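You operate a simulated robot arm through the tools that you are given. There is no shell and no other tool.

Carry out the task below with a simulated robot arm. There is one attempt and no reset: what you move stays moved.

Task
Let the air back into the vacuum bag, then unzip it.
Fine: lift the pump off and stand it between the bag and the label holder; valve to VENT till the bag is full, back to SHUT, zip fully open. Set down upright: blue hand pump.

Only the result counts: the job must be done as asked and must still hold three seconds after the hand-in. Knocking over, shifting, dropping, spilling or breaking anything else fails it.

Robot
A 7-joint arm with a two-finger parallel gripper, fixed in place. Base frame: the origin is on the floor under the middle of its stand, x ahead of it, y to its left, z up; the work surface is at about z = 760. Units: mm, rad, N and s.
It reaches about 1479 mm from its shoulder. Its first joint turns from -2.897 to 2.897 rad. Payload 4.4 kg.
The tool frame sits at the grasp point between the pads (the TCP): z along the fingers, y along the line on which they close. The tips reach 23 mm beyond it. Largest opening 94 mm; finger width 38, thickness 10; the body of the gripper, 54 by 96 mm, starts 39 mm behind the TCP.
Orientation is that of the tool frame in the base frame, as a unit quaternion [x, y, z, w]. With the fingers straight down and closing along the base's y, the tool's x points along the base's -x, its y along +y and its z along -z.

Tools
- The arm moves only by the tool play_rows. Its argument "rows" is a list of rows, each an object (a shift or turn left out is 0, a gripper value left out holds the last) with "linear": the shift along the base's x, y, z in mm, a list of three; "delta_rot": the turn, a rotation vector about the base's x, y, z in rad, a list of three. In form: [{"linear": [tx, ty, tz], "delta_rot": [rx, ry, rz]}, ...]. A call has 1 to 20 rows; each row shifts and turns the commanded pose from where the row before left it. "hand" is the finger opening in mm, from 0 to 94, set as the call begins (left out, the last holds). Each row takes 0.2 s and may step no farther than 50 mm and 0.15 rad from the row before; otherwise, or with a gripper value out of range, the whole call is refused. A pose out of reach is approached as far as the arm can. The call stops where the force on the tool passes 40 N (or 10 N more than at its start, if that is more) or the arm is blocked; 0.2 s more then pass. The fingers move at their own pace (about 72 mm/s each) and stop on an object; they squeeze with about 28 N. The grip force told is the motor's: it shows also when the fingers shut on nothing. Time passes only in rows, and 0.2 s behind the last, so rows that do not move let the fingers close. It gives the time, the measured TCP pose, the force on the tool (base axes), the opening and the grip force at its end, in the units of the frame above (readings bear some noise), with the torque about the TCP (base axes, N m) and any sound that the robot's microphone picked up.
- Cameras (640 x 400 px; columns grow to the right, rows downward): "scene" is fixed at [397.6, -500.4, 1506.2]; the picture's right is [0.87, -0.50, 0.00], its down [-0.29, -0.51, -0.81] and it looks along [0.40, 0.70, -0.59] (base axes); focal length 358 px, centre (320, 200). "wrist" rides on the gripper at [86, 16, -74] in the tool frame; the picture's right is [-0.18, 0.98, 0.00], its down [-0.58, -0.11, -0.81] and it looks along [-0.79, -0.15, 0.59] (tool axes); focal length 243 px, centre (320, 200). There is no depth. A picture from a camera that has moved, and an enlarged one, comes with that camera's place and axes in the base frame and with its lens.
- grab_frame(camera): a new picture of that camera. No time passes.
- close_up(camera, box): a new picture of the part [left, top, right, bottom] of that camera's present view, enlarged. No time passes.
- finish_job(): hands the job in; it is judged then, once.

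Nothing tells you positions but the pictures and the camera data. Unless the task says otherwise, let go and move clear before handing in.

The tools are called after "Call:" as a command line: name --argument value ..., lists and objects as JSON in quotes. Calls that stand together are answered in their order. play_rows: Moves the arm, as the interface text tells. Its arguments: {"type":"object","properties":{"rows":{"type":"array","items":{"type":"object","properties":{"linear":{"type":"array","items":{"type":"number"}},"delta_rot":{"type":"array","items":{"type":"number"}}}}},"hand":{"type":"number"}},"required":["rows"]} The other tools are called the same way: grab_frame (camera) takes a picture; close_up (camera, box) takes an enlarged picture of a part of a camera's view; finish_job () hands the job in.

At the start:

```text
clock: 0.0
tcp_pos: [684.7, 201.4, 1153.4]
ee_rot: [0.0, 1.0, 0.0, 0.0]
wrist_force: [0.4, -0.1, 0.2]
moment: [0.03, 0.02, 0.02]
width: 94.1
finger_force: 0.1
```

scene: 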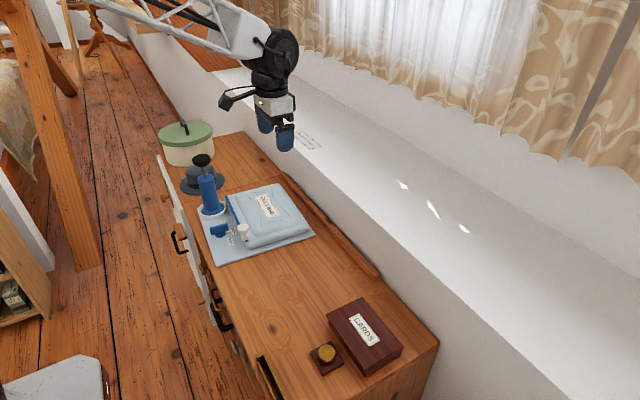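
wrist: 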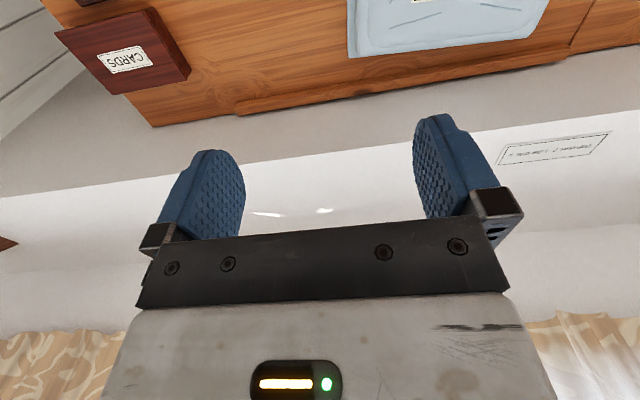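

I see a dresser top with a vacuum bag, a blue hand pump standing on it, a small valve piece, a cards box and a small brass thing. I'll take close-ups before moving.

Call:
close_up --camera "scene" --box '[170, 140, 330, 270]'

Call:
close_up --camera "scene" --box '[190, 180, 270, 270]'

Call:
close_up --camera "scene" --box '[230, 250, 450, 400]'

Call:
close_up --camera "wrist" --box '[0, 0, 640, 160]'

```text
3.08 times, centred on (250, 205) of scene
camera zoom: at [397.6, -500.4, 1506.2], right [0.87, -0.5, 0.0], down [-0.29, -0.51, -0.81], along [0.4, 0.7, -0.59], focal length 1102 px, centre (535, 185)
```

zoom: 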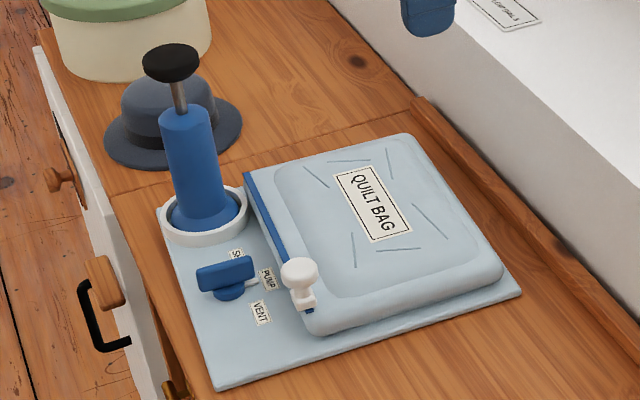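

```text
4.44 times, centred on (230, 225) of scene
camera zoom: at [397.6, -500.4, 1506.2], right [0.87, -0.5, 0.0], down [-0.29, -0.51, -0.81], along [0.4, 0.7, -0.59], focal length 1591 px, centre (720, 89)
```

zoom: 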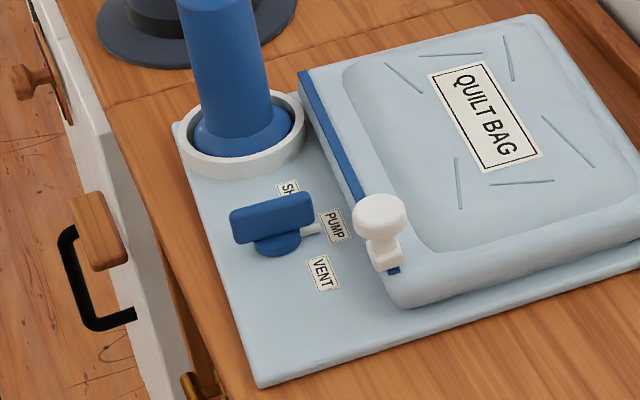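

```text
2.67 times, centred on (340, 325) of scene
camera zoom: at [397.6, -500.4, 1506.2], right [0.87, -0.5, 0.0], down [-0.29, -0.51, -0.81], along [0.4, 0.7, -0.59], focal length 955 px, centre (267, -133)
```

zoom: 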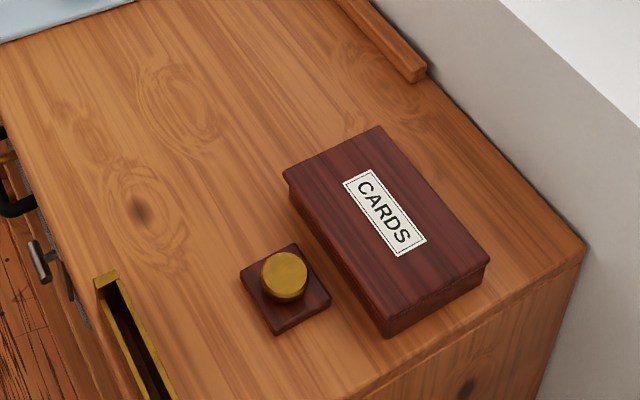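

```text
1.00 times, centred on (320, 80) of wrist (not enlarged: the box is as wide or as high as the picture)
camera zoom: at [598.2, 216.9, 1227.1], right [0.18, 0.98, 0.0], down [0.58, -0.11, 0.81], along [0.79, -0.15, -0.59], focal length 243 px, centre (320, 320)
```

zoom: 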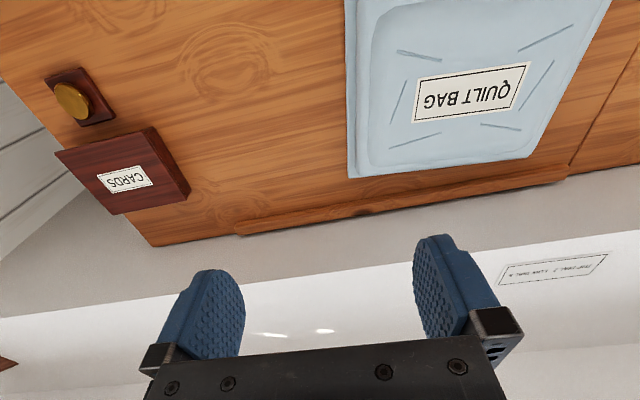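

The bag lies around x 500–800, y 245–560. The pump is docked in a white ring near (557, 507), and the valve pointer is on PUMP. I need to work out what the label holder is, so I'll zoom in further.

Call:
close_up --camera "scene" --box '[240, 330, 350, 400]'

Call:
close_up --camera "scene" --box '[150, 200, 270, 340]'

Call:
close_up --camera "scene" --box '[200, 215, 260, 255]'

Call:
close_up --camera "scene" --box '[150, 110, 250, 220]'

Call:
close_up --camera "wrist" --box '[20, 0, 200, 110]'

Call:
close_up --camera "scene" --box '[200, 20, 320, 170]'

```text
5.71 times, centred on (295, 365) of scene
camera zoom: at [397.6, -500.4, 1506.2], right [0.87, -0.5, 0.0], down [-0.29, -0.51, -0.81], along [0.4, 0.7, -0.59], focal length 2046 px, centre (463, -743)
```

zoom: 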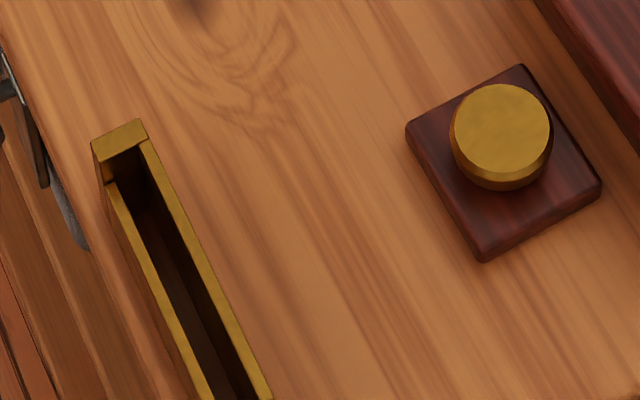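

```text
2.86 times, centred on (210, 270) of scene
camera zoom: at [397.6, -500.4, 1506.2], right [0.87, -0.5, 0.0], down [-0.29, -0.51, -0.81], along [0.4, 0.7, -0.59], focal length 1023 px, centre (634, 0)
```

zoom: 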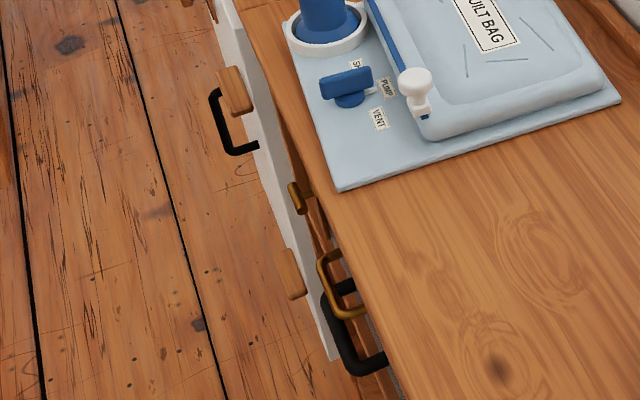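

```text
10.00 times, centred on (230, 235) of scene
camera zoom: at [397.6, -500.4, 1506.2], right [0.87, -0.5, 0.0], down [-0.29, -0.51, -0.81], along [0.4, 0.7, -0.59], focal length 3580 px, centre (1220, -150)
```

zoom: 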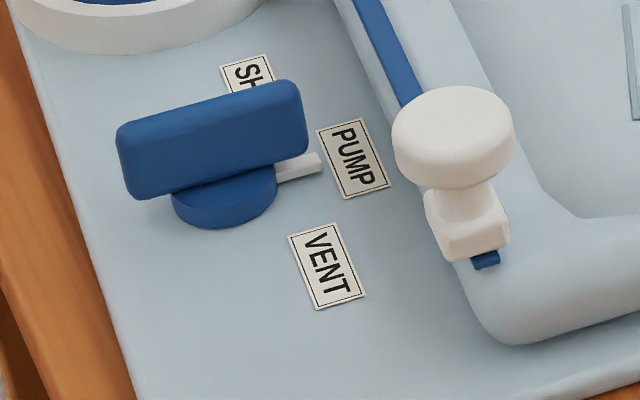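

```text
3.64 times, centred on (200, 165) of scene
camera zoom: at [397.6, -500.4, 1506.2], right [0.87, -0.5, 0.0], down [-0.29, -0.51, -0.81], along [0.4, 0.7, -0.59], focal length 1302 px, centre (756, 327)
```

zoom: 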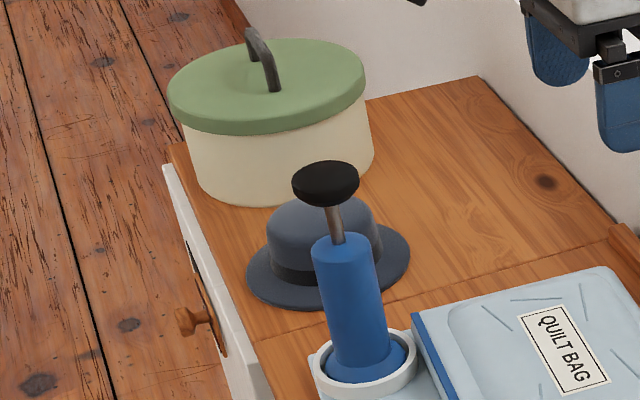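

```text
3.56 times, centred on (110, 55) of wrist
camera zoom: at [598.2, 216.9, 1227.1], right [0.18, 0.98, 0.0], down [0.58, -0.11, 0.81], along [0.79, -0.15, -0.59], focal length 863 px, centre (1067, 716)
```

zoom: 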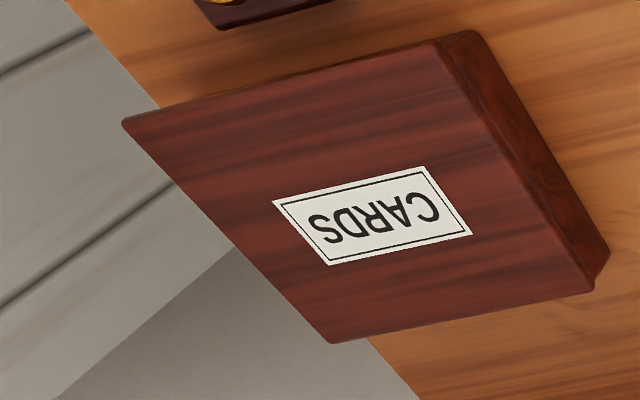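

```text
2.67 times, centred on (260, 95) of scene
camera zoom: at [397.6, -500.4, 1506.2], right [0.87, -0.5, 0.0], down [-0.29, -0.51, -0.81], along [0.4, 0.7, -0.59], focal length 955 px, centre (480, 480)
```

zoom: 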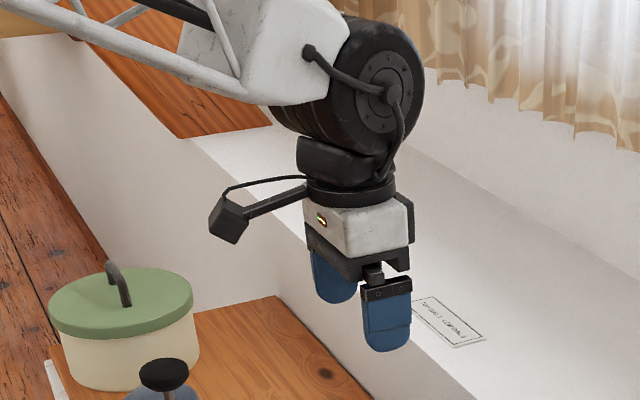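

The label holder looks like the brass frame standing at the front edge near (500, -100), so the pump should go at about (585, 90). Next I'll move the arm so the wrist camera sees the pump and valve from closer.

Call:
play_rows --rows '[{"linear": [-26, 30, -8]}, {"linear": [-26, 30, -8]}, {"linear": [-26, 30, -8]}, {"linear": [-26, 30, -8]}, {"linear": [-26, 30, -8]}, {"linear": [-26, 30, -8]}, {"linear": [-26, 30, -8]}, {"linear": [-26, 30, -8]}, {"linear": [-26, 30, -8]}, {"linear": [-26, 30, -8]}]'

```text
clock: 2.2
tcp_pos: [424.7, 500.9, 1072.1]
ee_rot: [-0.001, 1.0, 0.0, -0.001]
wrist_force: [-0.3, -0.3, 0.2]
moment: [0.0, -0.01, 0.01]
width: 94.2
finger_force: 0.0
```

The arm moved cleanly. I'll look with both cameras.

Call:
grab_frame --camera "wrist"

Call:
grab_frame --camera "scene"

```text
taken
camera wrist: at [337.3, 517.7, 1147.5], right [0.18, 0.98, 0.0], down [0.58, -0.11, 0.81], along [0.79, -0.15, -0.59], focal length 243 px, centre (320, 200)
```

wrist: 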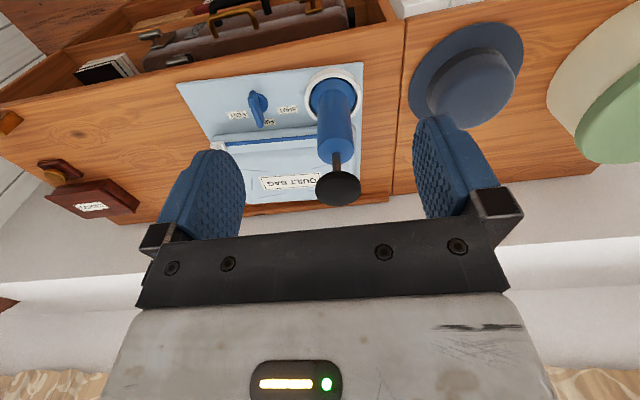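

```text
taken
```

scene: 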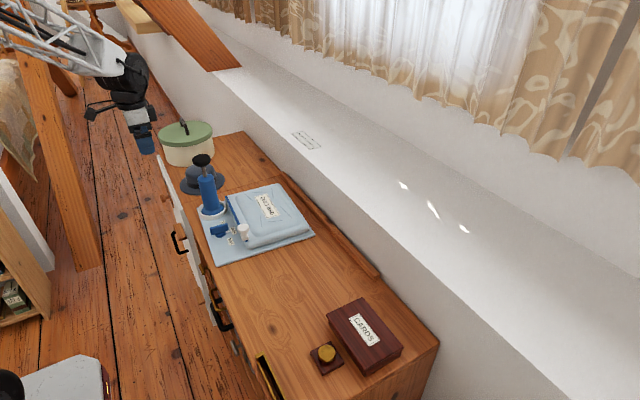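

I see an open drawer in front of the dresser in the wrist view, so I'll inspect it along with the pump and the valve.

Call:
close_up --camera "wrist" --box '[0, 0, 400, 240]'

Call:
close_up --camera "wrist" --box '[170, 50, 380, 220]'

Call:
close_up --camera "wrist" --box '[0, 90, 150, 220]'

```text
1.60 times, centred on (200, 120) of wrist
camera zoom: at [337.3, 517.7, 1147.5], right [0.18, 0.98, 0.0], down [0.58, -0.11, 0.81], along [0.79, -0.15, -0.59], focal length 388 px, centre (512, 328)
```

zoom: 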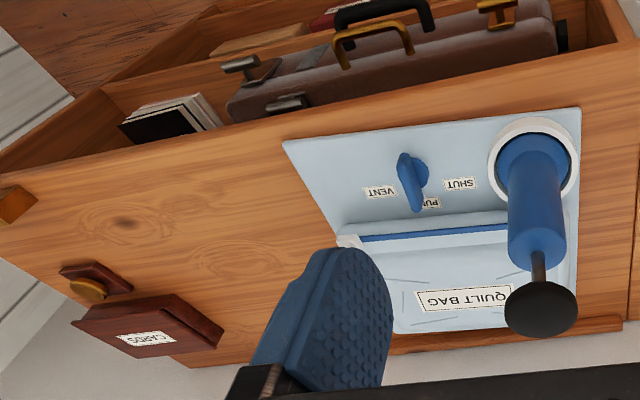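

```text
2.35 times, centred on (275, 135) of wrist
camera zoom: at [337.3, 517.7, 1147.5], right [0.18, 0.98, 0.0], down [0.58, -0.11, 0.81], along [0.79, -0.15, -0.59], focal length 571 px, centre (426, 353)
```

zoom: 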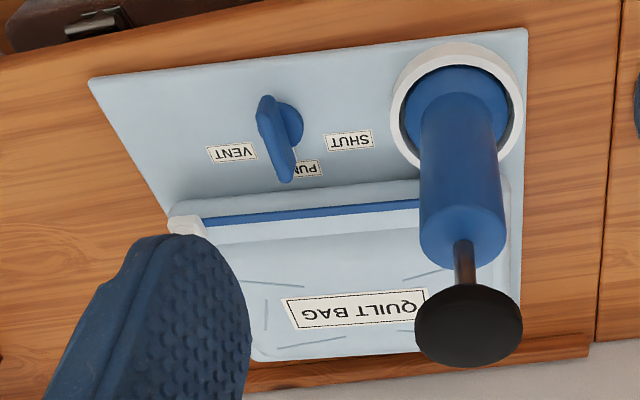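

```text
3.08 times, centred on (75, 155) of wrist
camera zoom: at [337.3, 517.7, 1147.5], right [0.18, 0.98, 0.0], down [0.58, -0.11, 0.81], along [0.79, -0.15, -0.59], focal length 746 px, centre (1074, 338)
```

zoom: 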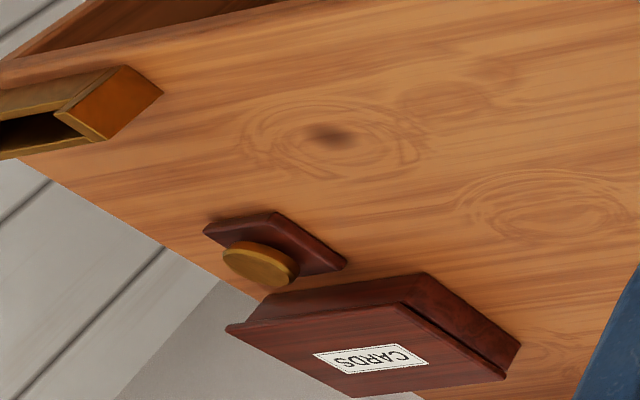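

The pump axis is at about (557, 498), with the blue barrel around z 785–910 and the knob at z ≈ 968. The things in the open drawer are well below the surface. I'll tilt the gripper forward to grasp the barrel from the front.

Call:
play_rows --rows '[{"linear": [-5, 0, -18], "delta_rot": [0, -0.1375, 0]}, {"linear": [-5, 0, -18], "delta_rot": [0, -0.1375, 0]}, {"linear": [-5, 0, -18], "delta_rot": [0, -0.1375, 0]}, {"linear": [-5, 0, -18], "delta_rot": [0, -0.1375, 0]}, {"linear": [-5, 0, -18], "delta_rot": [0, -0.1375, 0]}, {"linear": [-5, 0, -18], "delta_rot": [0, -0.1375, 0]}, {"linear": [-5, 0, -18], "delta_rot": [0, -0.1375, 0]}, {"linear": [-5, 0, -18], "delta_rot": [0, -0.1375, 0]}]'

```text
clock: 4.0
tcp_pos: [385.3, 501.4, 930.1]
ee_rot: [0.002, 0.852, 0.0, 0.524]
wrist_force: [0.5, 0.1, 0.6]
moment: [0.0, 0.01, -0.05]
width: 93.9
finger_force: 0.0
```

Call:
grab_frame --camera "wrist"

Call:
grab_frame --camera "scene"

```text
taken
camera wrist: at [279.3, 517.6, 886.3], right [0.08, 0.98, 0.17], down [-0.46, -0.11, 0.88], along [0.89, -0.15, 0.44], focal length 243 px, centre (320, 200)
```

wrist: 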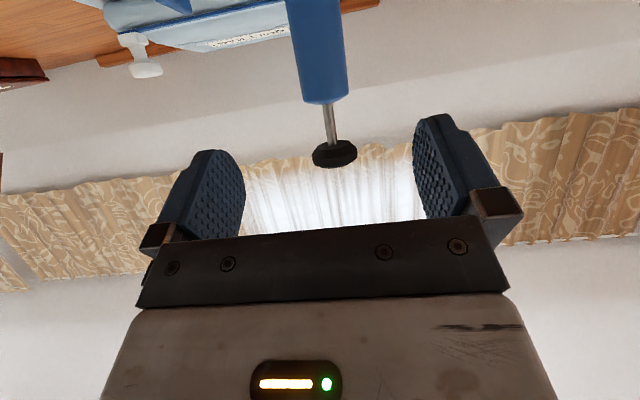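

```text
taken
```

scene: 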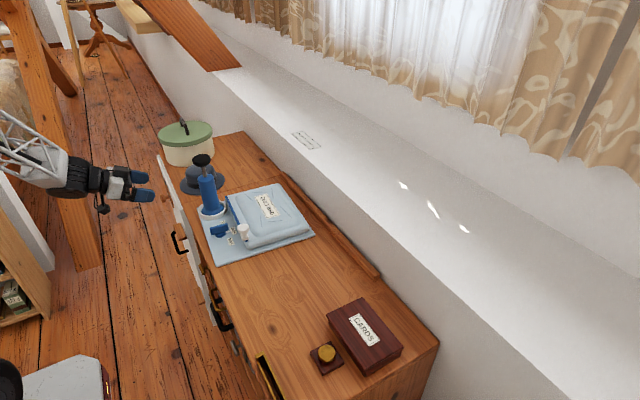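

The tilted pose is reachable. I'll lower to barrel height and move partway in.

Call:
play_rows --rows '[{"linear": [0, -1, -25]}, {"linear": [0, -1, -25]}, {"linear": [0, -1, -25]}, {"linear": [25, 0, 0]}, {"linear": [25, 0, 0]}, {"linear": [25, 0, 0]}, {"linear": [15, 0, 0]}, {"linear": [0, 0, 0]}]'

Call:
grab_frame --camera "wrist"

Call:
close_up --camera "scene" --box '[80, 130, 280, 270]'

```text
clock: 5.8
tcp_pos: [473.9, 497.4, 853.9]
ee_rot: [0.0, 0.853, 0.0, 0.523]
wrist_force: [0.2, -0.5, -1.5]
moment: [-0.02, 0.01, 0.02]
width: 94.2
finger_force: 0.0
```

```text
taken
camera wrist: at [368.5, 513.6, 810.3], right [0.08, 0.98, 0.16], down [-0.46, -0.11, 0.88], along [0.89, -0.15, 0.44], focal length 243 px, centre (320, 200)
```

wrist: 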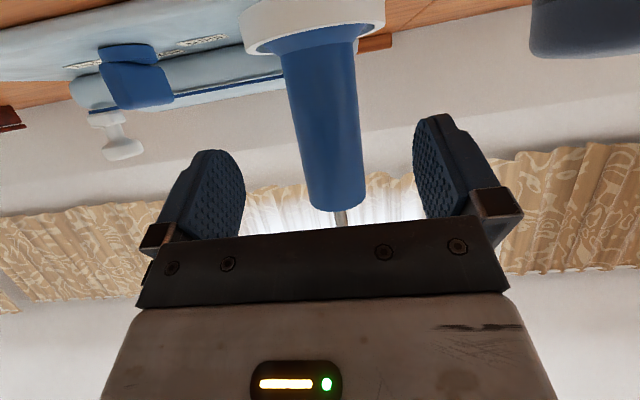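

```text
2.86 times, centred on (180, 200) of scene
camera zoom: at [397.6, -500.4, 1506.2], right [0.87, -0.5, 0.0], down [-0.29, -0.51, -0.81], along [0.4, 0.7, -0.59], focal length 1023 px, centre (720, 200)
```

zoom: 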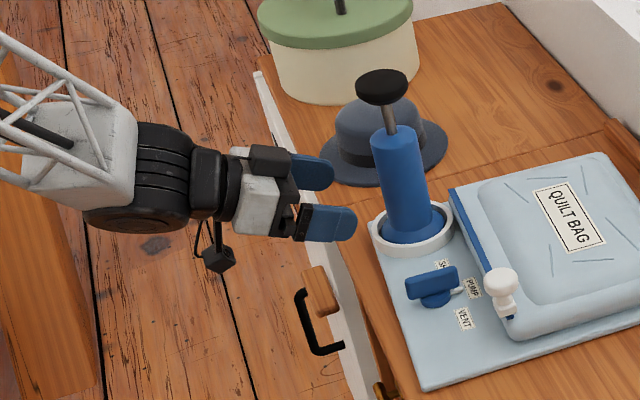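

The fingers straddle the barrel line well. I'll continue in until the barrel is between the pads.

Call:
play_rows --rows '[{"linear": [19, 0, 0]}, {"linear": [19, 0, 0]}, {"linear": [19, -1, 0]}, {"linear": [18, -1, 0]}, {"linear": [0, 0, 0]}]'

Call:
grab_frame --camera "wrist"

Call:
close_up --camera "scene" --box '[140, 140, 280, 240]'

```text
clock: 7.0
tcp_pos: [551.1, 495.6, 853.2]
ee_rot: [0.0, 0.853, 0.0, 0.522]
wrist_force: [-0.2, -0.2, 0.7]
moment: [-0.02, -0.02, 0.01]
width: 93.8
finger_force: 0.1
```

```text
taken
camera wrist: at [444.2, 511.4, 809.6], right [0.08, 0.98, 0.16], down [-0.46, -0.11, 0.88], along [0.89, -0.15, 0.44], focal length 243 px, centre (320, 200)
```

wrist: 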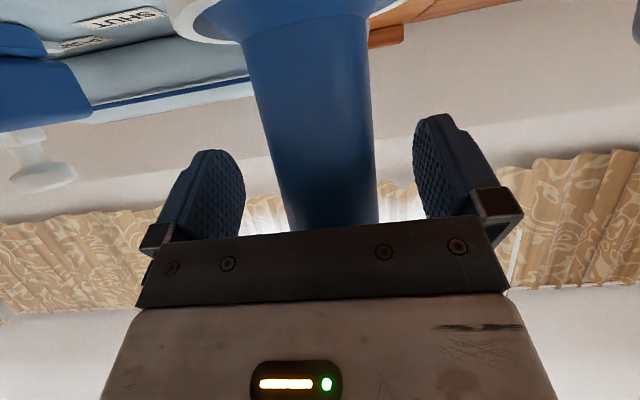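

```text
4.00 times, centred on (210, 190) of scene
camera zoom: at [397.6, -500.4, 1506.2], right [0.87, -0.5, 0.0], down [-0.29, -0.51, -0.81], along [0.4, 0.7, -0.59], focal length 1432 px, centre (760, 240)
```

zoom: 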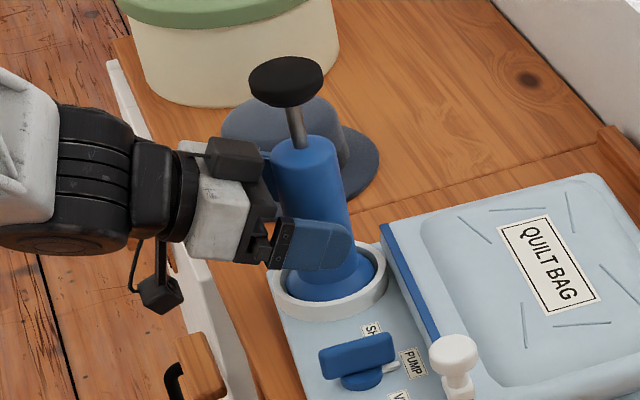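

The barrel is centred between the pads with no contact yet. Closing now.

Call:
play_rows --hand 0 --rows '[{"linear": [0, 0, 0]}, {"linear": [0, 0, 0]}, {"linear": [0, 0, 0]}, {"linear": [0, 0, 0]}, {"linear": [0, 0, 0]}]'

Call:
grab_frame --camera "wrist"

```text
clock: 8.2
tcp_pos: [549.9, 494.0, 852.4]
ee_rot: [0.0, 0.852, 0.0, 0.523]
wrist_force: [0.4, -0.8, 2.0]
moment: [-0.09, -0.11, -0.05]
width: 49.7
finger_force: 27.7
```

```text
taken
camera wrist: at [444.1, 511.4, 809.8], right [0.08, 0.98, 0.16], down [-0.46, -0.11, 0.88], along [0.89, -0.15, 0.44], focal length 243 px, centre (320, 200)
```

wrist: 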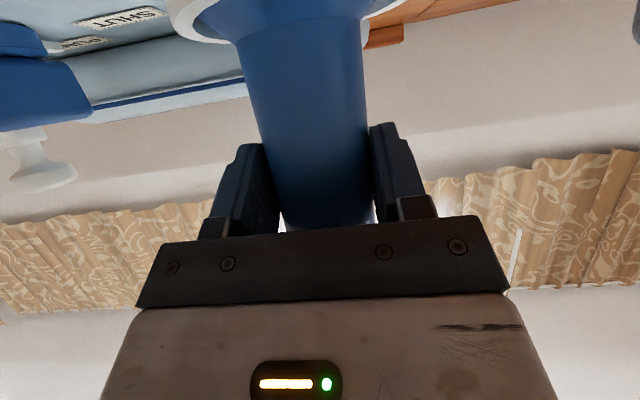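

The barrel is gripped at 49.7 mm with little side load. I'll lift straight up slowly.

Call:
play_rows --rows '[{"linear": [0, 0, 5]}, {"linear": [0, 0, 5]}, {"linear": [0, 0, 8]}, {"linear": [0, 0, 10]}, {"linear": [0, 0, 10]}, {"linear": [0, 0, 0]}]'

Call:
close_up --camera "scene" --box '[140, 140, 280, 240]'

Call:
grab_frame --camera "wrist"

```text
clock: 9.6
tcp_pos: [549.3, 494.4, 890.2]
ee_rot: [0.0, 0.853, 0.0, 0.522]
wrist_force: [0.4, -0.6, -2.3]
moment: [-0.03, 0.02, -0.04]
width: 49.4
finger_force: 28.2
```

```text
4.00 times, centred on (210, 190) of scene
camera zoom: at [397.6, -500.4, 1506.2], right [0.87, -0.5, 0.0], down [-0.29, -0.51, -0.81], along [0.4, 0.7, -0.59], focal length 1432 px, centre (760, 240)
```

zoom: 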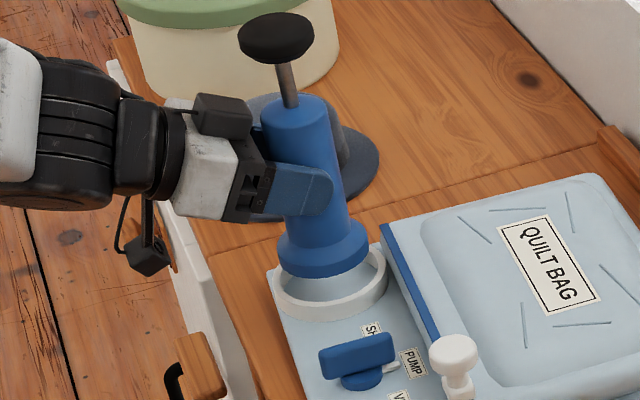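

```text
taken
camera wrist: at [443.6, 511.5, 848.1], right [0.08, 0.98, 0.16], down [-0.45, -0.11, 0.88], along [0.89, -0.15, 0.44], focal length 243 px, centre (320, 200)
```

wrist: 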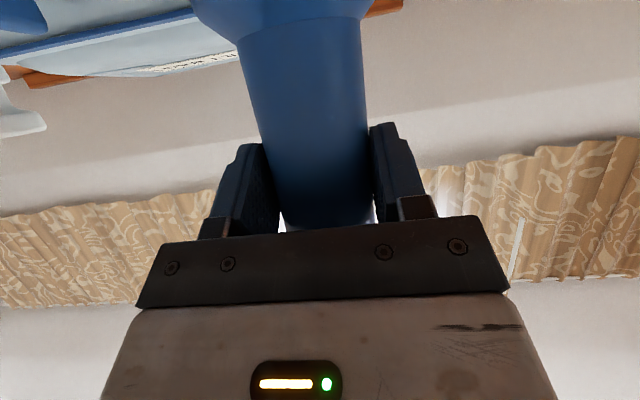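

The pump came out of the collar cleanly. I'll raise it well above the bag and carry it toward the placing spot near (585, 90).

Call:
play_rows --rows '[{"linear": [0, 0, 20]}, {"linear": [0, 0, 25]}, {"linear": [0, 0, 25]}, {"linear": [1, -20, 0]}, {"linear": [2, -30, 0]}, {"linear": [3, -36, 0]}, {"linear": [3, -36, 0]}, {"linear": [3, -36, 0]}, {"linear": [3, -36, 0]}, {"linear": [3, -36, 0]}, {"linear": [3, -36, 0]}, {"linear": [3, -36, 0]}, {"linear": [2, -36, 0]}, {"linear": [2, -36, 0]}, {"linear": [1, -30, 0]}, {"linear": [0, 0, 0]}]'

Call:
grab_frame --camera "scene"

Call:
grab_frame --camera "wrist"

```text
clock: 13.0
tcp_pos: [578.5, 90.4, 960.1]
ee_rot: [0.0, 0.853, 0.0, 0.522]
wrist_force: [0.5, -0.9, -3.5]
moment: [-0.02, 0.02, 0.03]
width: 49.4
finger_force: 28.4
```

```text
taken
```

scene: 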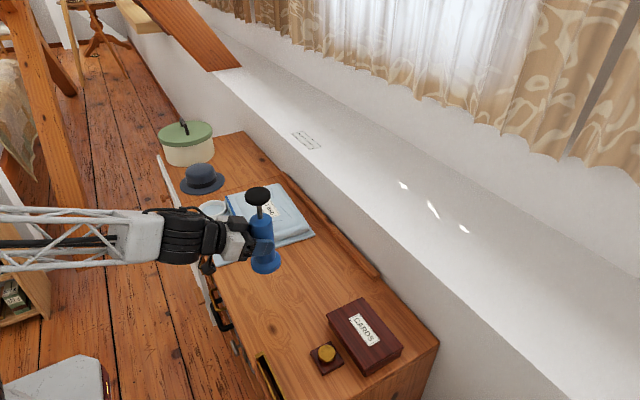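

```text
taken
camera wrist: at [472.9, 106.7, 917.7], right [0.08, 0.98, 0.16], down [-0.45, -0.11, 0.88], along [0.89, -0.15, 0.44], focal length 243 px, centre (320, 200)
```

wrist: 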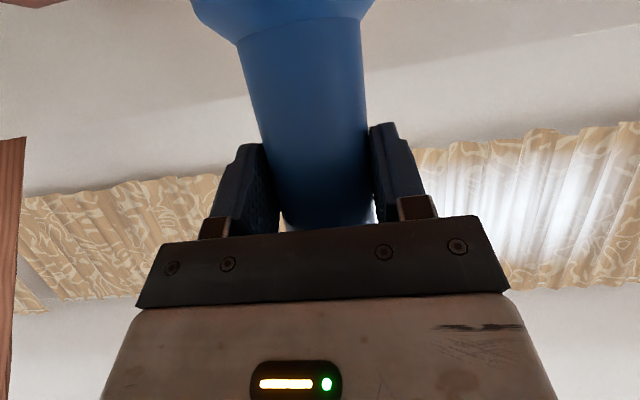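

The pump is over the target spot. I'll descend most of the way, then take small steps until it touches.

Call:
play_rows --rows '[{"linear": [0, 0, -20]}, {"linear": [0, 0, -25]}, {"linear": [0, 0, -25]}, {"linear": [0, 0, -15]}, {"linear": [0, 0, -8]}, {"linear": [0, 0, 0]}]'

Call:
close_up --camera "scene" --box '[180, 190, 380, 390]'

```text
clock: 14.4
tcp_pos: [578.7, 90.9, 868.1]
ee_rot: [0.0, 0.853, 0.0, 0.522]
wrist_force: [-0.1, -0.2, -3.4]
moment: [-0.01, 0.04, -0.02]
width: 49.4
finger_force: 28.0
```

```text
2.00 times, centred on (280, 290) of scene
camera zoom: at [397.6, -500.4, 1506.2], right [0.87, -0.5, 0.0], down [-0.29, -0.51, -0.81], along [0.4, 0.7, -0.59], focal length 716 px, centre (400, 20)
```

zoom: 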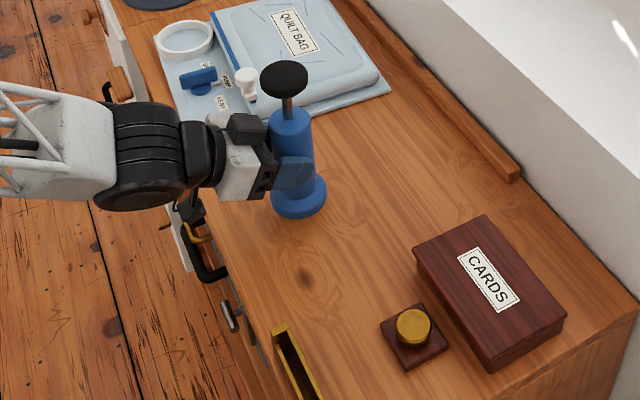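

Call:
play_rows --rows '[{"linear": [0, 0, -4]}, {"linear": [0, 0, -4]}, {"linear": [0, 0, -3]}, {"linear": [0, 0, -3]}, {"linear": [0, 0, -2]}, {"linear": [0, 0, 0]}]'

```text
clock: 15.8
tcp_pos: [580.4, 92.0, 852.1]
ee_rot: [0.001, 0.853, 0.0, 0.522]
wrist_force: [0.1, 0.0, -4.7]
moment: [-0.02, 0.05, -0.01]
width: 49.3
finger_force: 28.4
```

No contact yet at z = 852, so I'll go down in small steps.

Call:
play_rows --rows '[{"linear": [0, 0, -2]}, {"linear": [0, 0, -2]}, {"linear": [0, 0, 0]}]'

Call:
close_up --camera "scene" --box '[240, 220, 320, 310]'

```text
clock: 16.6
tcp_pos: [578.8, 91.1, 847.3]
ee_rot: [0.0, 0.853, 0.0, 0.522]
wrist_force: [0.4, -0.1, -3.0]
moment: [0.0, 0.02, 0.0]
width: 49.7
finger_force: 28.3
```

```text
4.44 times, centred on (280, 265) of scene
camera zoom: at [397.6, -500.4, 1506.2], right [0.87, -0.5, 0.0], down [-0.29, -0.51, -0.81], along [0.4, 0.7, -0.59], focal length 1591 px, centre (498, -89)
```

zoom: 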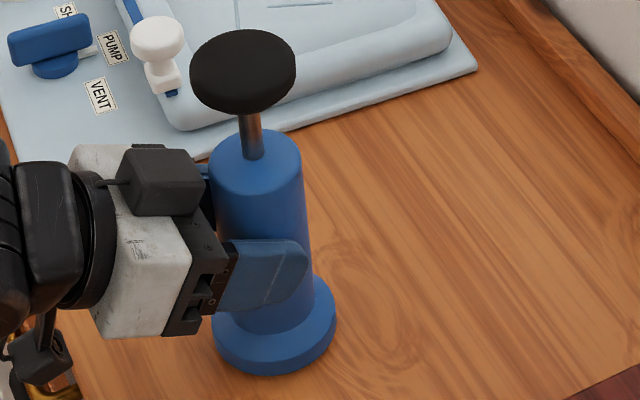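

Call:
play_rows --rows '[{"linear": [0, 0, -1.5]}, {"linear": [0, 0, -1.5]}, {"linear": [0, 0, 0]}]'

```text
clock: 17.4
tcp_pos: [579.6, 92.9, 844.6]
ee_rot: [0.0, 0.853, 0.0, 0.523]
wrist_force: [0.0, -0.7, -3.3]
moment: [-0.01, 0.04, 0.03]
width: 49.6
finger_force: 27.7
```

Still hanging free, so I'll continue downward gently.

Call:
play_rows --rows '[{"linear": [0, 0, -1.5]}, {"linear": [0, 0, -1.5]}, {"linear": [0, 0, 0]}]'

```text
clock: 18.2
tcp_pos: [579.5, 92.4, 841.7]
ee_rot: [0.0, 0.852, 0.0, 0.523]
wrist_force: [-0.4, -0.6, 2.2]
moment: [-0.09, 0.16, -0.03]
width: 49.6
finger_force: 28.1
```

The force reversed sign, so the pump is resting on the surface. I'll open the fingers.

Call:
play_rows --hand 94 --rows '[{"linear": [0, 0, 0]}, {"linear": [0, 0, 0]}, {"linear": [0, 0, 0]}, {"linear": [0, 0, 0]}]'

Call:
close_up --camera "scene" --box '[220, 200, 340, 310]'

Call:
grab_frame --camera "wrist"

```text
clock: 19.2
tcp_pos: [580.1, 91.4, 841.2]
ee_rot: [0.001, 0.853, -0.001, 0.521]
wrist_force: [-0.2, 0.0, 0.0]
moment: [0.02, -0.01, 0.03]
width: 93.9
finger_force: 0.1
```

```text
3.64 times, centred on (280, 255) of scene
camera zoom: at [397.6, -500.4, 1506.2], right [0.87, -0.5, 0.0], down [-0.29, -0.51, -0.81], along [0.4, 0.7, -0.59], focal length 1302 px, centre (466, 0)
```

zoom: 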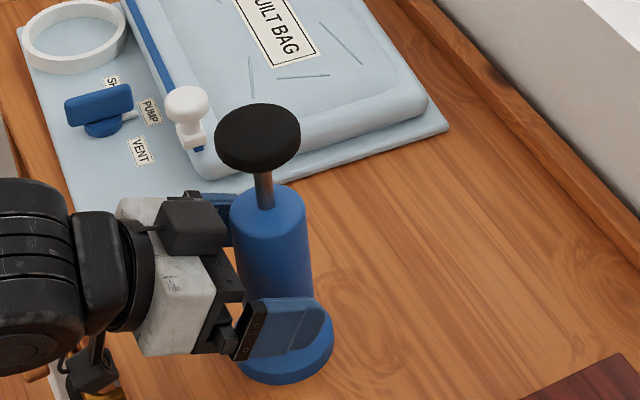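

```text
taken
camera wrist: at [473.1, 108.2, 799.4], right [0.08, 0.98, 0.16], down [-0.46, -0.11, 0.88], along [0.89, -0.15, 0.44], focal length 243 px, centre (320, 200)
```

wrist: 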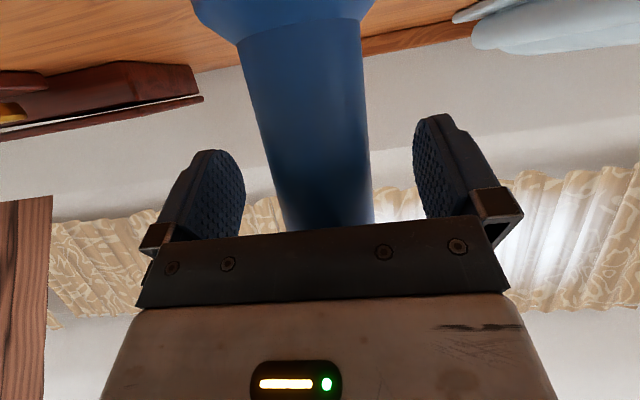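

The pump stands free and upright. I'll retreat straight back along -x, then raise.

Call:
play_rows --rows '[{"linear": [-15, 0, 0]}, {"linear": [-20, 0, 0]}, {"linear": [-25, 0, 0]}, {"linear": [-30, 0, 0]}, {"linear": [-30, 0, 0]}, {"linear": [-30, 0, 10]}, {"linear": [0, 20, 30]}, {"linear": [0, 20, 35]}, {"linear": [0, 20, 35]}, {"linear": [0, 20, 35]}]'

Call:
grab_frame --camera "scene"

Call:
close_up --camera "scene" --box '[220, 200, 340, 310]'

Call:
close_up --camera "scene" --box '[200, 200, 260, 255]'

```text
clock: 21.4
tcp_pos: [430.2, 173.3, 986.1]
ee_rot: [0.0, 0.853, 0.0, 0.522]
wrist_force: [-1.0, 0.3, -0.2]
moment: [0.02, 0.03, -0.01]
width: 93.8
finger_force: 0.0
```

```text
taken
```

scene: 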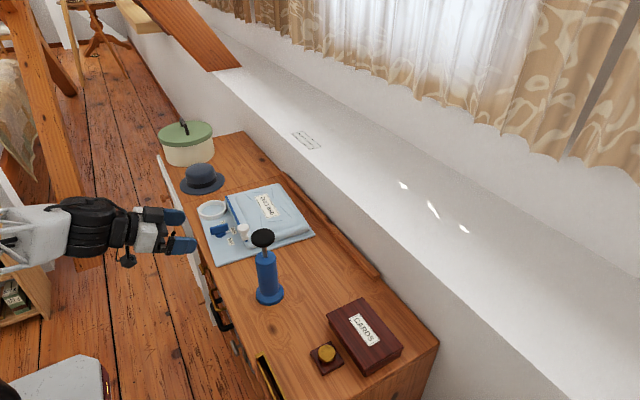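

```text
3.64 times, centred on (280, 255) of scene
camera zoom: at [397.6, -500.4, 1506.2], right [0.87, -0.5, 0.0], down [-0.29, -0.51, -0.81], along [0.4, 0.7, -0.59], focal length 1302 px, centre (466, 0)
```

zoom: 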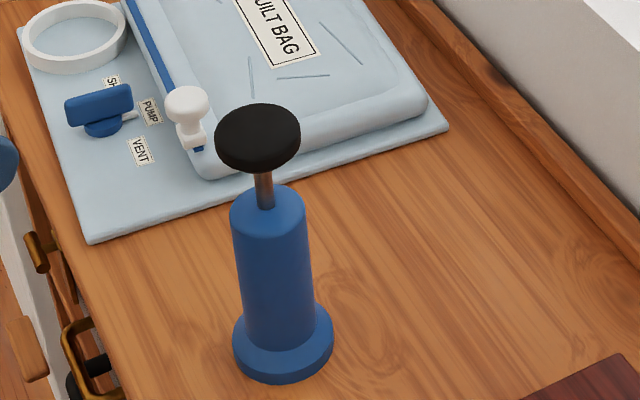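

```text
7.27 times, centred on (230, 228) of scene
camera zoom: at [397.6, -500.4, 1506.2], right [0.87, -0.5, 0.0], down [-0.29, -0.51, -0.81], along [0.4, 0.7, -0.59], focal length 2604 px, centre (974, 0)
```

zoom: 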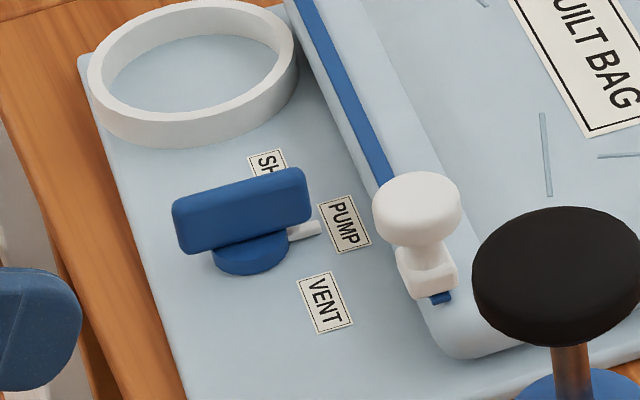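

The pump stands upright at about (585, 88). Next I'll bring the gripper back to vertical and hover near the valve, at about (544, 373), for a close look.

Call:
play_rows --rows '[{"linear": [4, 20.5, 0], "delta_rot": [0, 0.11, 0]}, {"linear": [9, 20.5, -5], "delta_rot": [0, 0.11, 0]}, {"linear": [9, 20.5, -9], "delta_rot": [0, 0.11, 0]}, {"linear": [9, 20.5, -9], "delta_rot": [0, 0.11, 0]}, {"linear": [9, 20.5, -9], "delta_rot": [0, 0.11, 0]}, {"linear": [10, 20.5, -9], "delta_rot": [0, 0.11, 0]}, {"linear": [10, 20.5, -9], "delta_rot": [0, 0.11, 0]}, {"linear": [10, 20.5, -9], "delta_rot": [0, 0.11, 0]}, {"linear": [10, 20.5, -9], "delta_rot": [0, 0.11, 0]}, {"linear": [10, 20.5, -9], "delta_rot": [0, 0.11, 0]}]'

Call:
grab_frame --camera "wrist"

Call:
close_up --camera "scene" --box '[160, 160, 300, 260]'

```text
clock: 23.6
tcp_pos: [519.7, 378.3, 911.0]
ee_rot: [0.0, 1.0, 0.0, 0.0]
wrist_force: [-0.6, 0.2, -0.6]
moment: [0.0, -0.05, -0.03]
width: 94.2
finger_force: 0.0
```

```text
taken
camera wrist: at [432.7, 393.8, 985.3], right [0.18, 0.98, 0.0], down [0.58, -0.11, 0.81], along [0.79, -0.15, -0.59], focal length 243 px, centre (320, 200)
```

wrist: 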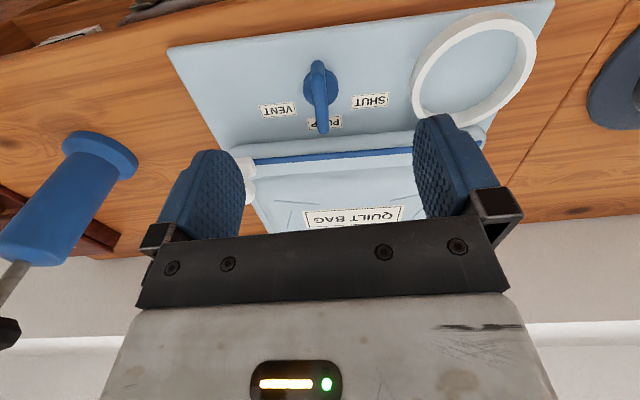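

```text
4.00 times, centred on (230, 210) of scene
camera zoom: at [397.6, -500.4, 1506.2], right [0.87, -0.5, 0.0], down [-0.29, -0.51, -0.81], along [0.4, 0.7, -0.59], focal length 1432 px, centre (680, 160)
```

zoom: 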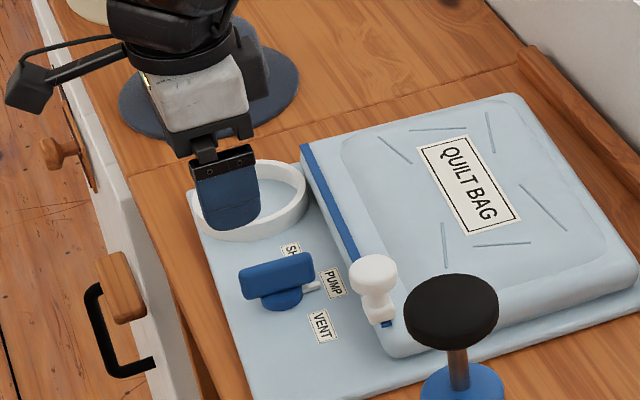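

Call:
close_up --camera "wrist" --box '[230, 30, 420, 160]'

Call:
close_up --camera "wrist" --box '[150, 0, 560, 240]'

```text
3.08 times, centred on (325, 95) of wrist
camera zoom: at [432.7, 393.8, 985.3], right [0.18, 0.98, 0.0], down [0.58, -0.11, 0.81], along [0.79, -0.15, -0.59], focal length 746 px, centre (305, 523)
```

zoom: 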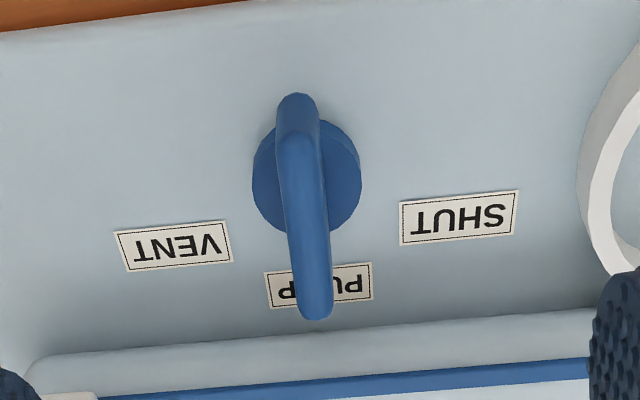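

```text
1.56 times, centred on (355, 120) of wrist
camera zoom: at [432.7, 393.8, 985.3], right [0.18, 0.98, 0.0], down [0.58, -0.11, 0.81], along [0.79, -0.15, -0.59], focal length 379 px, centre (265, 325)
```

zoom: 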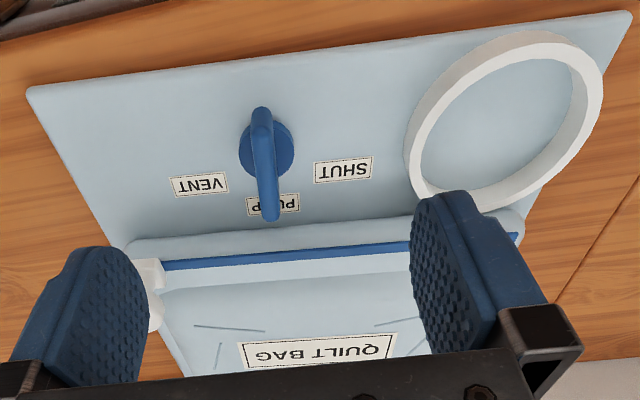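

The valve bar is centred at about (543, 374), top z ≈ 805, pointing at PUMP (about -5°). VENT is about -60° and SHUT about +60° from there. I'll test in the air that the wrist can reach both yaws.

Call:
play_rows --rows '[{"linear": [0, 0, 0], "delta_rot": [0, 0, 0.14]}, {"linear": [0, 0, 0], "delta_rot": [0, 0, 0.14]}, {"linear": [0, 0, 0], "delta_rot": [0, 0, 0.14]}, {"linear": [0, 0, 0], "delta_rot": [0, 0, 0.14]}, {"linear": [0, 0, 0], "delta_rot": [0, 0, 0.14]}, {"linear": [0, 0, 0], "delta_rot": [0, 0, 0.14]}, {"linear": [0, 0, 0], "delta_rot": [0, 0, 0.14]}, {"linear": [0, 0, 0], "delta_rot": [0, 0, 0.14]}]'

Call:
play_rows --rows '[{"linear": [0, 0, 0], "delta_rot": [0, 0, -0.15]}, {"linear": [0, 0, 0], "delta_rot": [0, 0, -0.15]}, {"linear": [0, 0, 0], "delta_rot": [0, 0, -0.15]}, {"linear": [0, 0, 0], "delta_rot": [0, 0, -0.15]}, {"linear": [0, 0, 0], "delta_rot": [0, 0, -0.15]}, {"linear": [0, 0, 0], "delta_rot": [0, 0, -0.15]}, {"linear": [0, 0, 0], "delta_rot": [0, 0, -0.15]}, {"linear": [0, 0, 0], "delta_rot": [0, 0, -0.15]}, {"linear": [0, 0, 0], "delta_rot": [0, 0, -0.15]}, {"linear": [0, 0, 0], "delta_rot": [0, 0, -0.15]}, {"linear": [0, 0, 0], "delta_rot": [0, 0, -0.15]}, {"linear": [0, 0, 0], "delta_rot": [0, 0, -0.15]}, {"linear": [0, 0, 0], "delta_rot": [0, 0, -0.15]}, {"linear": [0, 0, 0], "delta_rot": [0, 0, -0.15]}, {"linear": [0, 0, 0], "delta_rot": [0, 0, -0.15]}, {"linear": [0, 0, 0], "delta_rot": [0, 0, -0.07]}]'

```text
clock: 25.4
tcp_pos: [518.8, 376.5, 909.8]
ee_rot: [-0.532, 0.847, -0.001, 0.0]
wrist_force: [0.4, -0.1, -0.5]
moment: [-0.03, -0.01, -0.03]
width: 94.3
finger_force: 0.0
```

```text
clock: 28.8
tcp_pos: [519.1, 376.8, 910.7]
ee_rot: [0.565, 0.825, 0.0, -0.001]
wrist_force: [0.7, 0.4, -0.8]
moment: [0.0, 0.02, 0.0]
width: 94.0
finger_force: 0.3
```

Both yaws are reachable. I'll return to yaw ≈ -5° to match the bar, centre over the valve and descend partway.

Call:
play_rows --hand 60 --rows '[{"linear": [3, -0.4, 0], "delta_rot": [0, 0, 0.139]}, {"linear": [3, -0.4, 0], "delta_rot": [0, 0, 0.139]}, {"linear": [3, -0.4, 0], "delta_rot": [0, 0, 0.139]}, {"linear": [3, -0.4, 0], "delta_rot": [0, 0, 0.139]}, {"linear": [3, -0.4, 0], "delta_rot": [0, 0, 0.139]}, {"linear": [3, -0.4, 0], "delta_rot": [0, 0, 0.139]}, {"linear": [3, -0.4, 0], "delta_rot": [0, 0, 0.138]}, {"linear": [2.8, -0.4, 0], "delta_rot": [0, 0, 0.138]}, {"linear": [0, 0, -25]}, {"linear": [0, 0, -25]}, {"linear": [0, 0, -10]}, {"linear": [0, 0, 0]}]'

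Call:
grab_frame --camera "wrist"

Call:
close_up --camera "scene" --box '[180, 170, 280, 260]'

```text
clock: 31.4
tcp_pos: [544.5, 373.8, 850.3]
ee_rot: [0.044, 0.999, 0.0, 0.001]
wrist_force: [0.7, -0.7, 0.2]
moment: [-0.02, 0.0, -0.05]
width: 60.0
finger_force: 0.1
```

```text
taken
camera wrist: at [457.8, 397.3, 925.0], right [0.27, 0.96, 0.0], down [0.57, -0.16, 0.81], along [0.78, -0.22, -0.59], focal length 243 px, centre (320, 200)
```

wrist: 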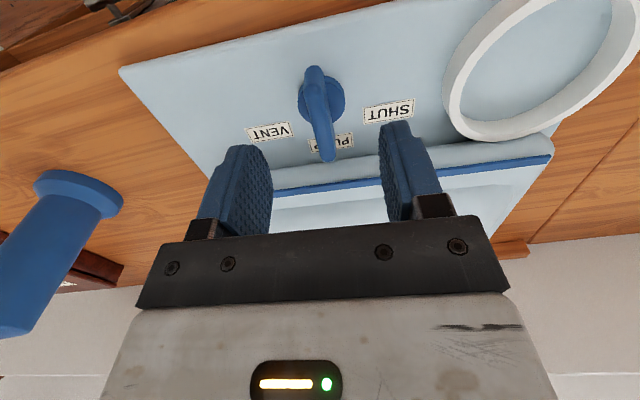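

```text
4.44 times, centred on (230, 215) of scene
camera zoom: at [397.6, -500.4, 1506.2], right [0.87, -0.5, 0.0], down [-0.29, -0.51, -0.81], along [0.4, 0.7, -0.59], focal length 1591 px, centre (720, 133)
```

zoom: 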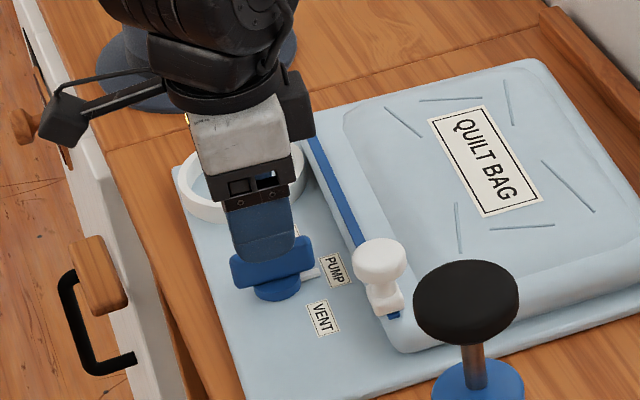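

The gripper is centred over the bar. I'll descend so the fingertips straddle it just above the disc.

Call:
play_rows --rows '[{"linear": [-1, 0, -12]}, {"linear": [0, 0, -12]}, {"linear": [0, 0, -10]}, {"linear": [0, 0, -7]}, {"linear": [0, 0, 0]}]'

Call:
grab_frame --camera "wrist"

Call:
close_up --camera "scene" --box '[190, 190, 270, 250]'

```text
clock: 32.6
tcp_pos: [542.0, 373.1, 809.1]
ee_rot: [0.044, 0.999, 0.001, 0.0]
wrist_force: [-0.7, -0.1, -0.2]
moment: [0.0, -0.03, 0.0]
width: 59.8
finger_force: 0.0
```

```text
taken
camera wrist: at [456.5, 397.5, 883.9], right [0.27, 0.96, 0.0], down [0.57, -0.16, 0.81], along [0.78, -0.22, -0.59], focal length 243 px, centre (320, 200)
```

wrist: 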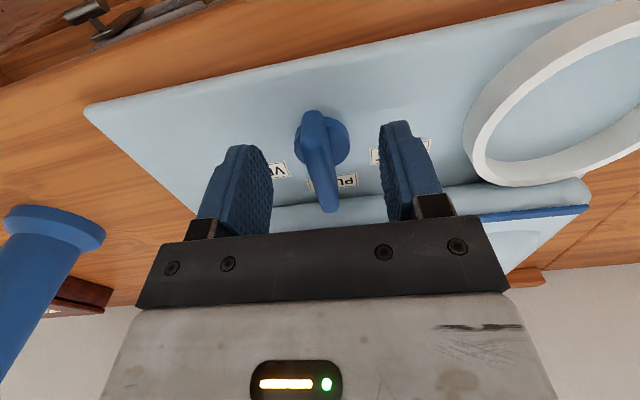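

```text
6.67 times, centred on (230, 220) of scene
camera zoom: at [397.6, -500.4, 1506.2], right [0.87, -0.5, 0.0], down [-0.29, -0.51, -0.81], along [0.4, 0.7, -0.59], focal length 2387 px, centre (920, 67)
```

zoom: 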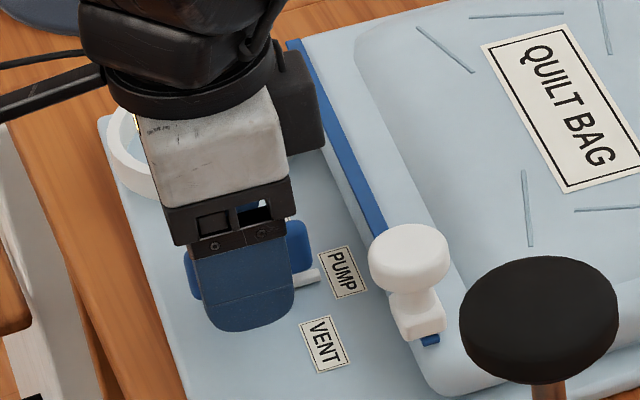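

The fingers straddle the bar. Closing on it.

Call:
play_rows --hand 0 --rows '[{"linear": [0, 0, 0]}, {"linear": [0, 0, 0]}, {"linear": [0, 0, 0]}, {"linear": [0, 0, 0]}]'

Call:
grab_frame --camera "wrist"

```text
clock: 33.6
tcp_pos: [542.2, 374.5, 810.7]
ee_rot: [0.045, 0.999, 0.0, -0.001]
wrist_force: [1.5, 1.6, 0.9]
moment: [0.0, -0.12, -0.02]
width: 11.0
finger_force: 27.6
```

```text
taken
camera wrist: at [456.6, 397.5, 884.0], right [0.27, 0.96, 0.0], down [0.57, -0.16, 0.81], along [0.78, -0.22, -0.59], focal length 243 px, centre (320, 200)
```

wrist: 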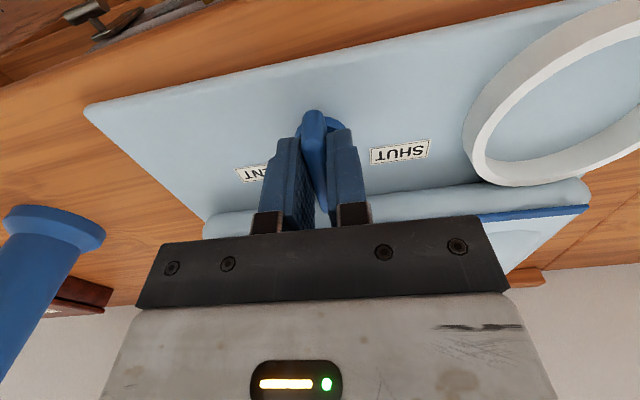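

I have the bar with light side forces. Turning clockwise (seen from above) toward VENT in small steps.

Call:
play_rows --rows '[{"delta_rot": [0, 0, -0.1]}, {"delta_rot": [0, 0, -0.1]}, {"delta_rot": [0, 0, -0.1]}, {"delta_rot": [0, 0, -0.1]}, {"delta_rot": [0, 0, -0.1]}, {"delta_rot": [0, 0, 0]}]'

Call:
close_up --camera "scene" --box '[190, 190, 270, 250]'

Call:
grab_frame --camera "wrist"

```text
clock: 35.0
tcp_pos: [541.9, 373.1, 809.0]
ee_rot: [0.29, 0.957, 0.0, 0.0]
wrist_force: [5.2, 2.0, 0.3]
moment: [0.0, -0.06, -0.02]
width: 10.9
finger_force: 28.2
```

```text
6.67 times, centred on (230, 220) of scene
camera zoom: at [397.6, -500.4, 1506.2], right [0.87, -0.5, 0.0], down [-0.29, -0.51, -0.81], along [0.4, 0.7, -0.59], focal length 2387 px, centre (920, 67)
```

zoom: 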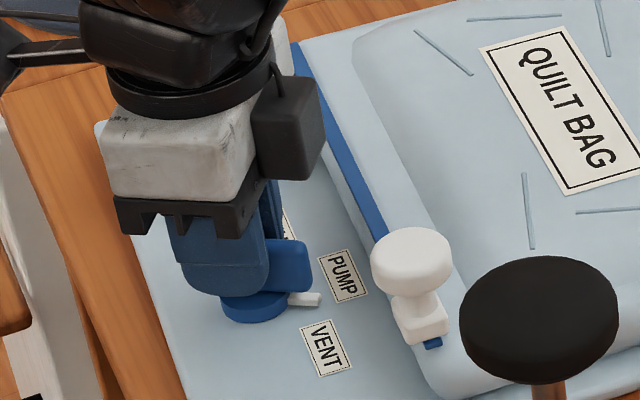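

```text
taken
camera wrist: at [478.7, 435.1, 884.1], right [0.7, 0.71, 0.0], down [0.42, -0.41, 0.81], along [0.58, -0.56, -0.59], focal length 243 px, centre (320, 200)
```

wrist: 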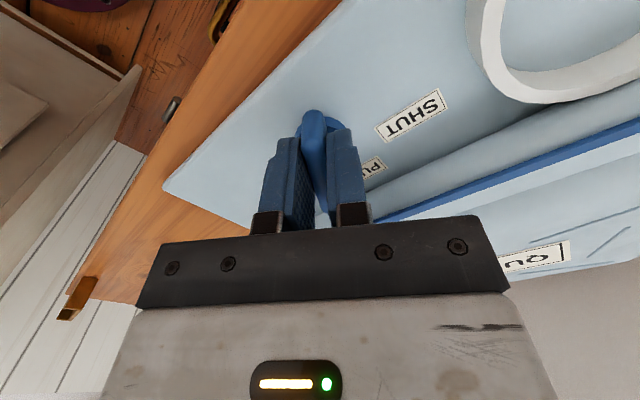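

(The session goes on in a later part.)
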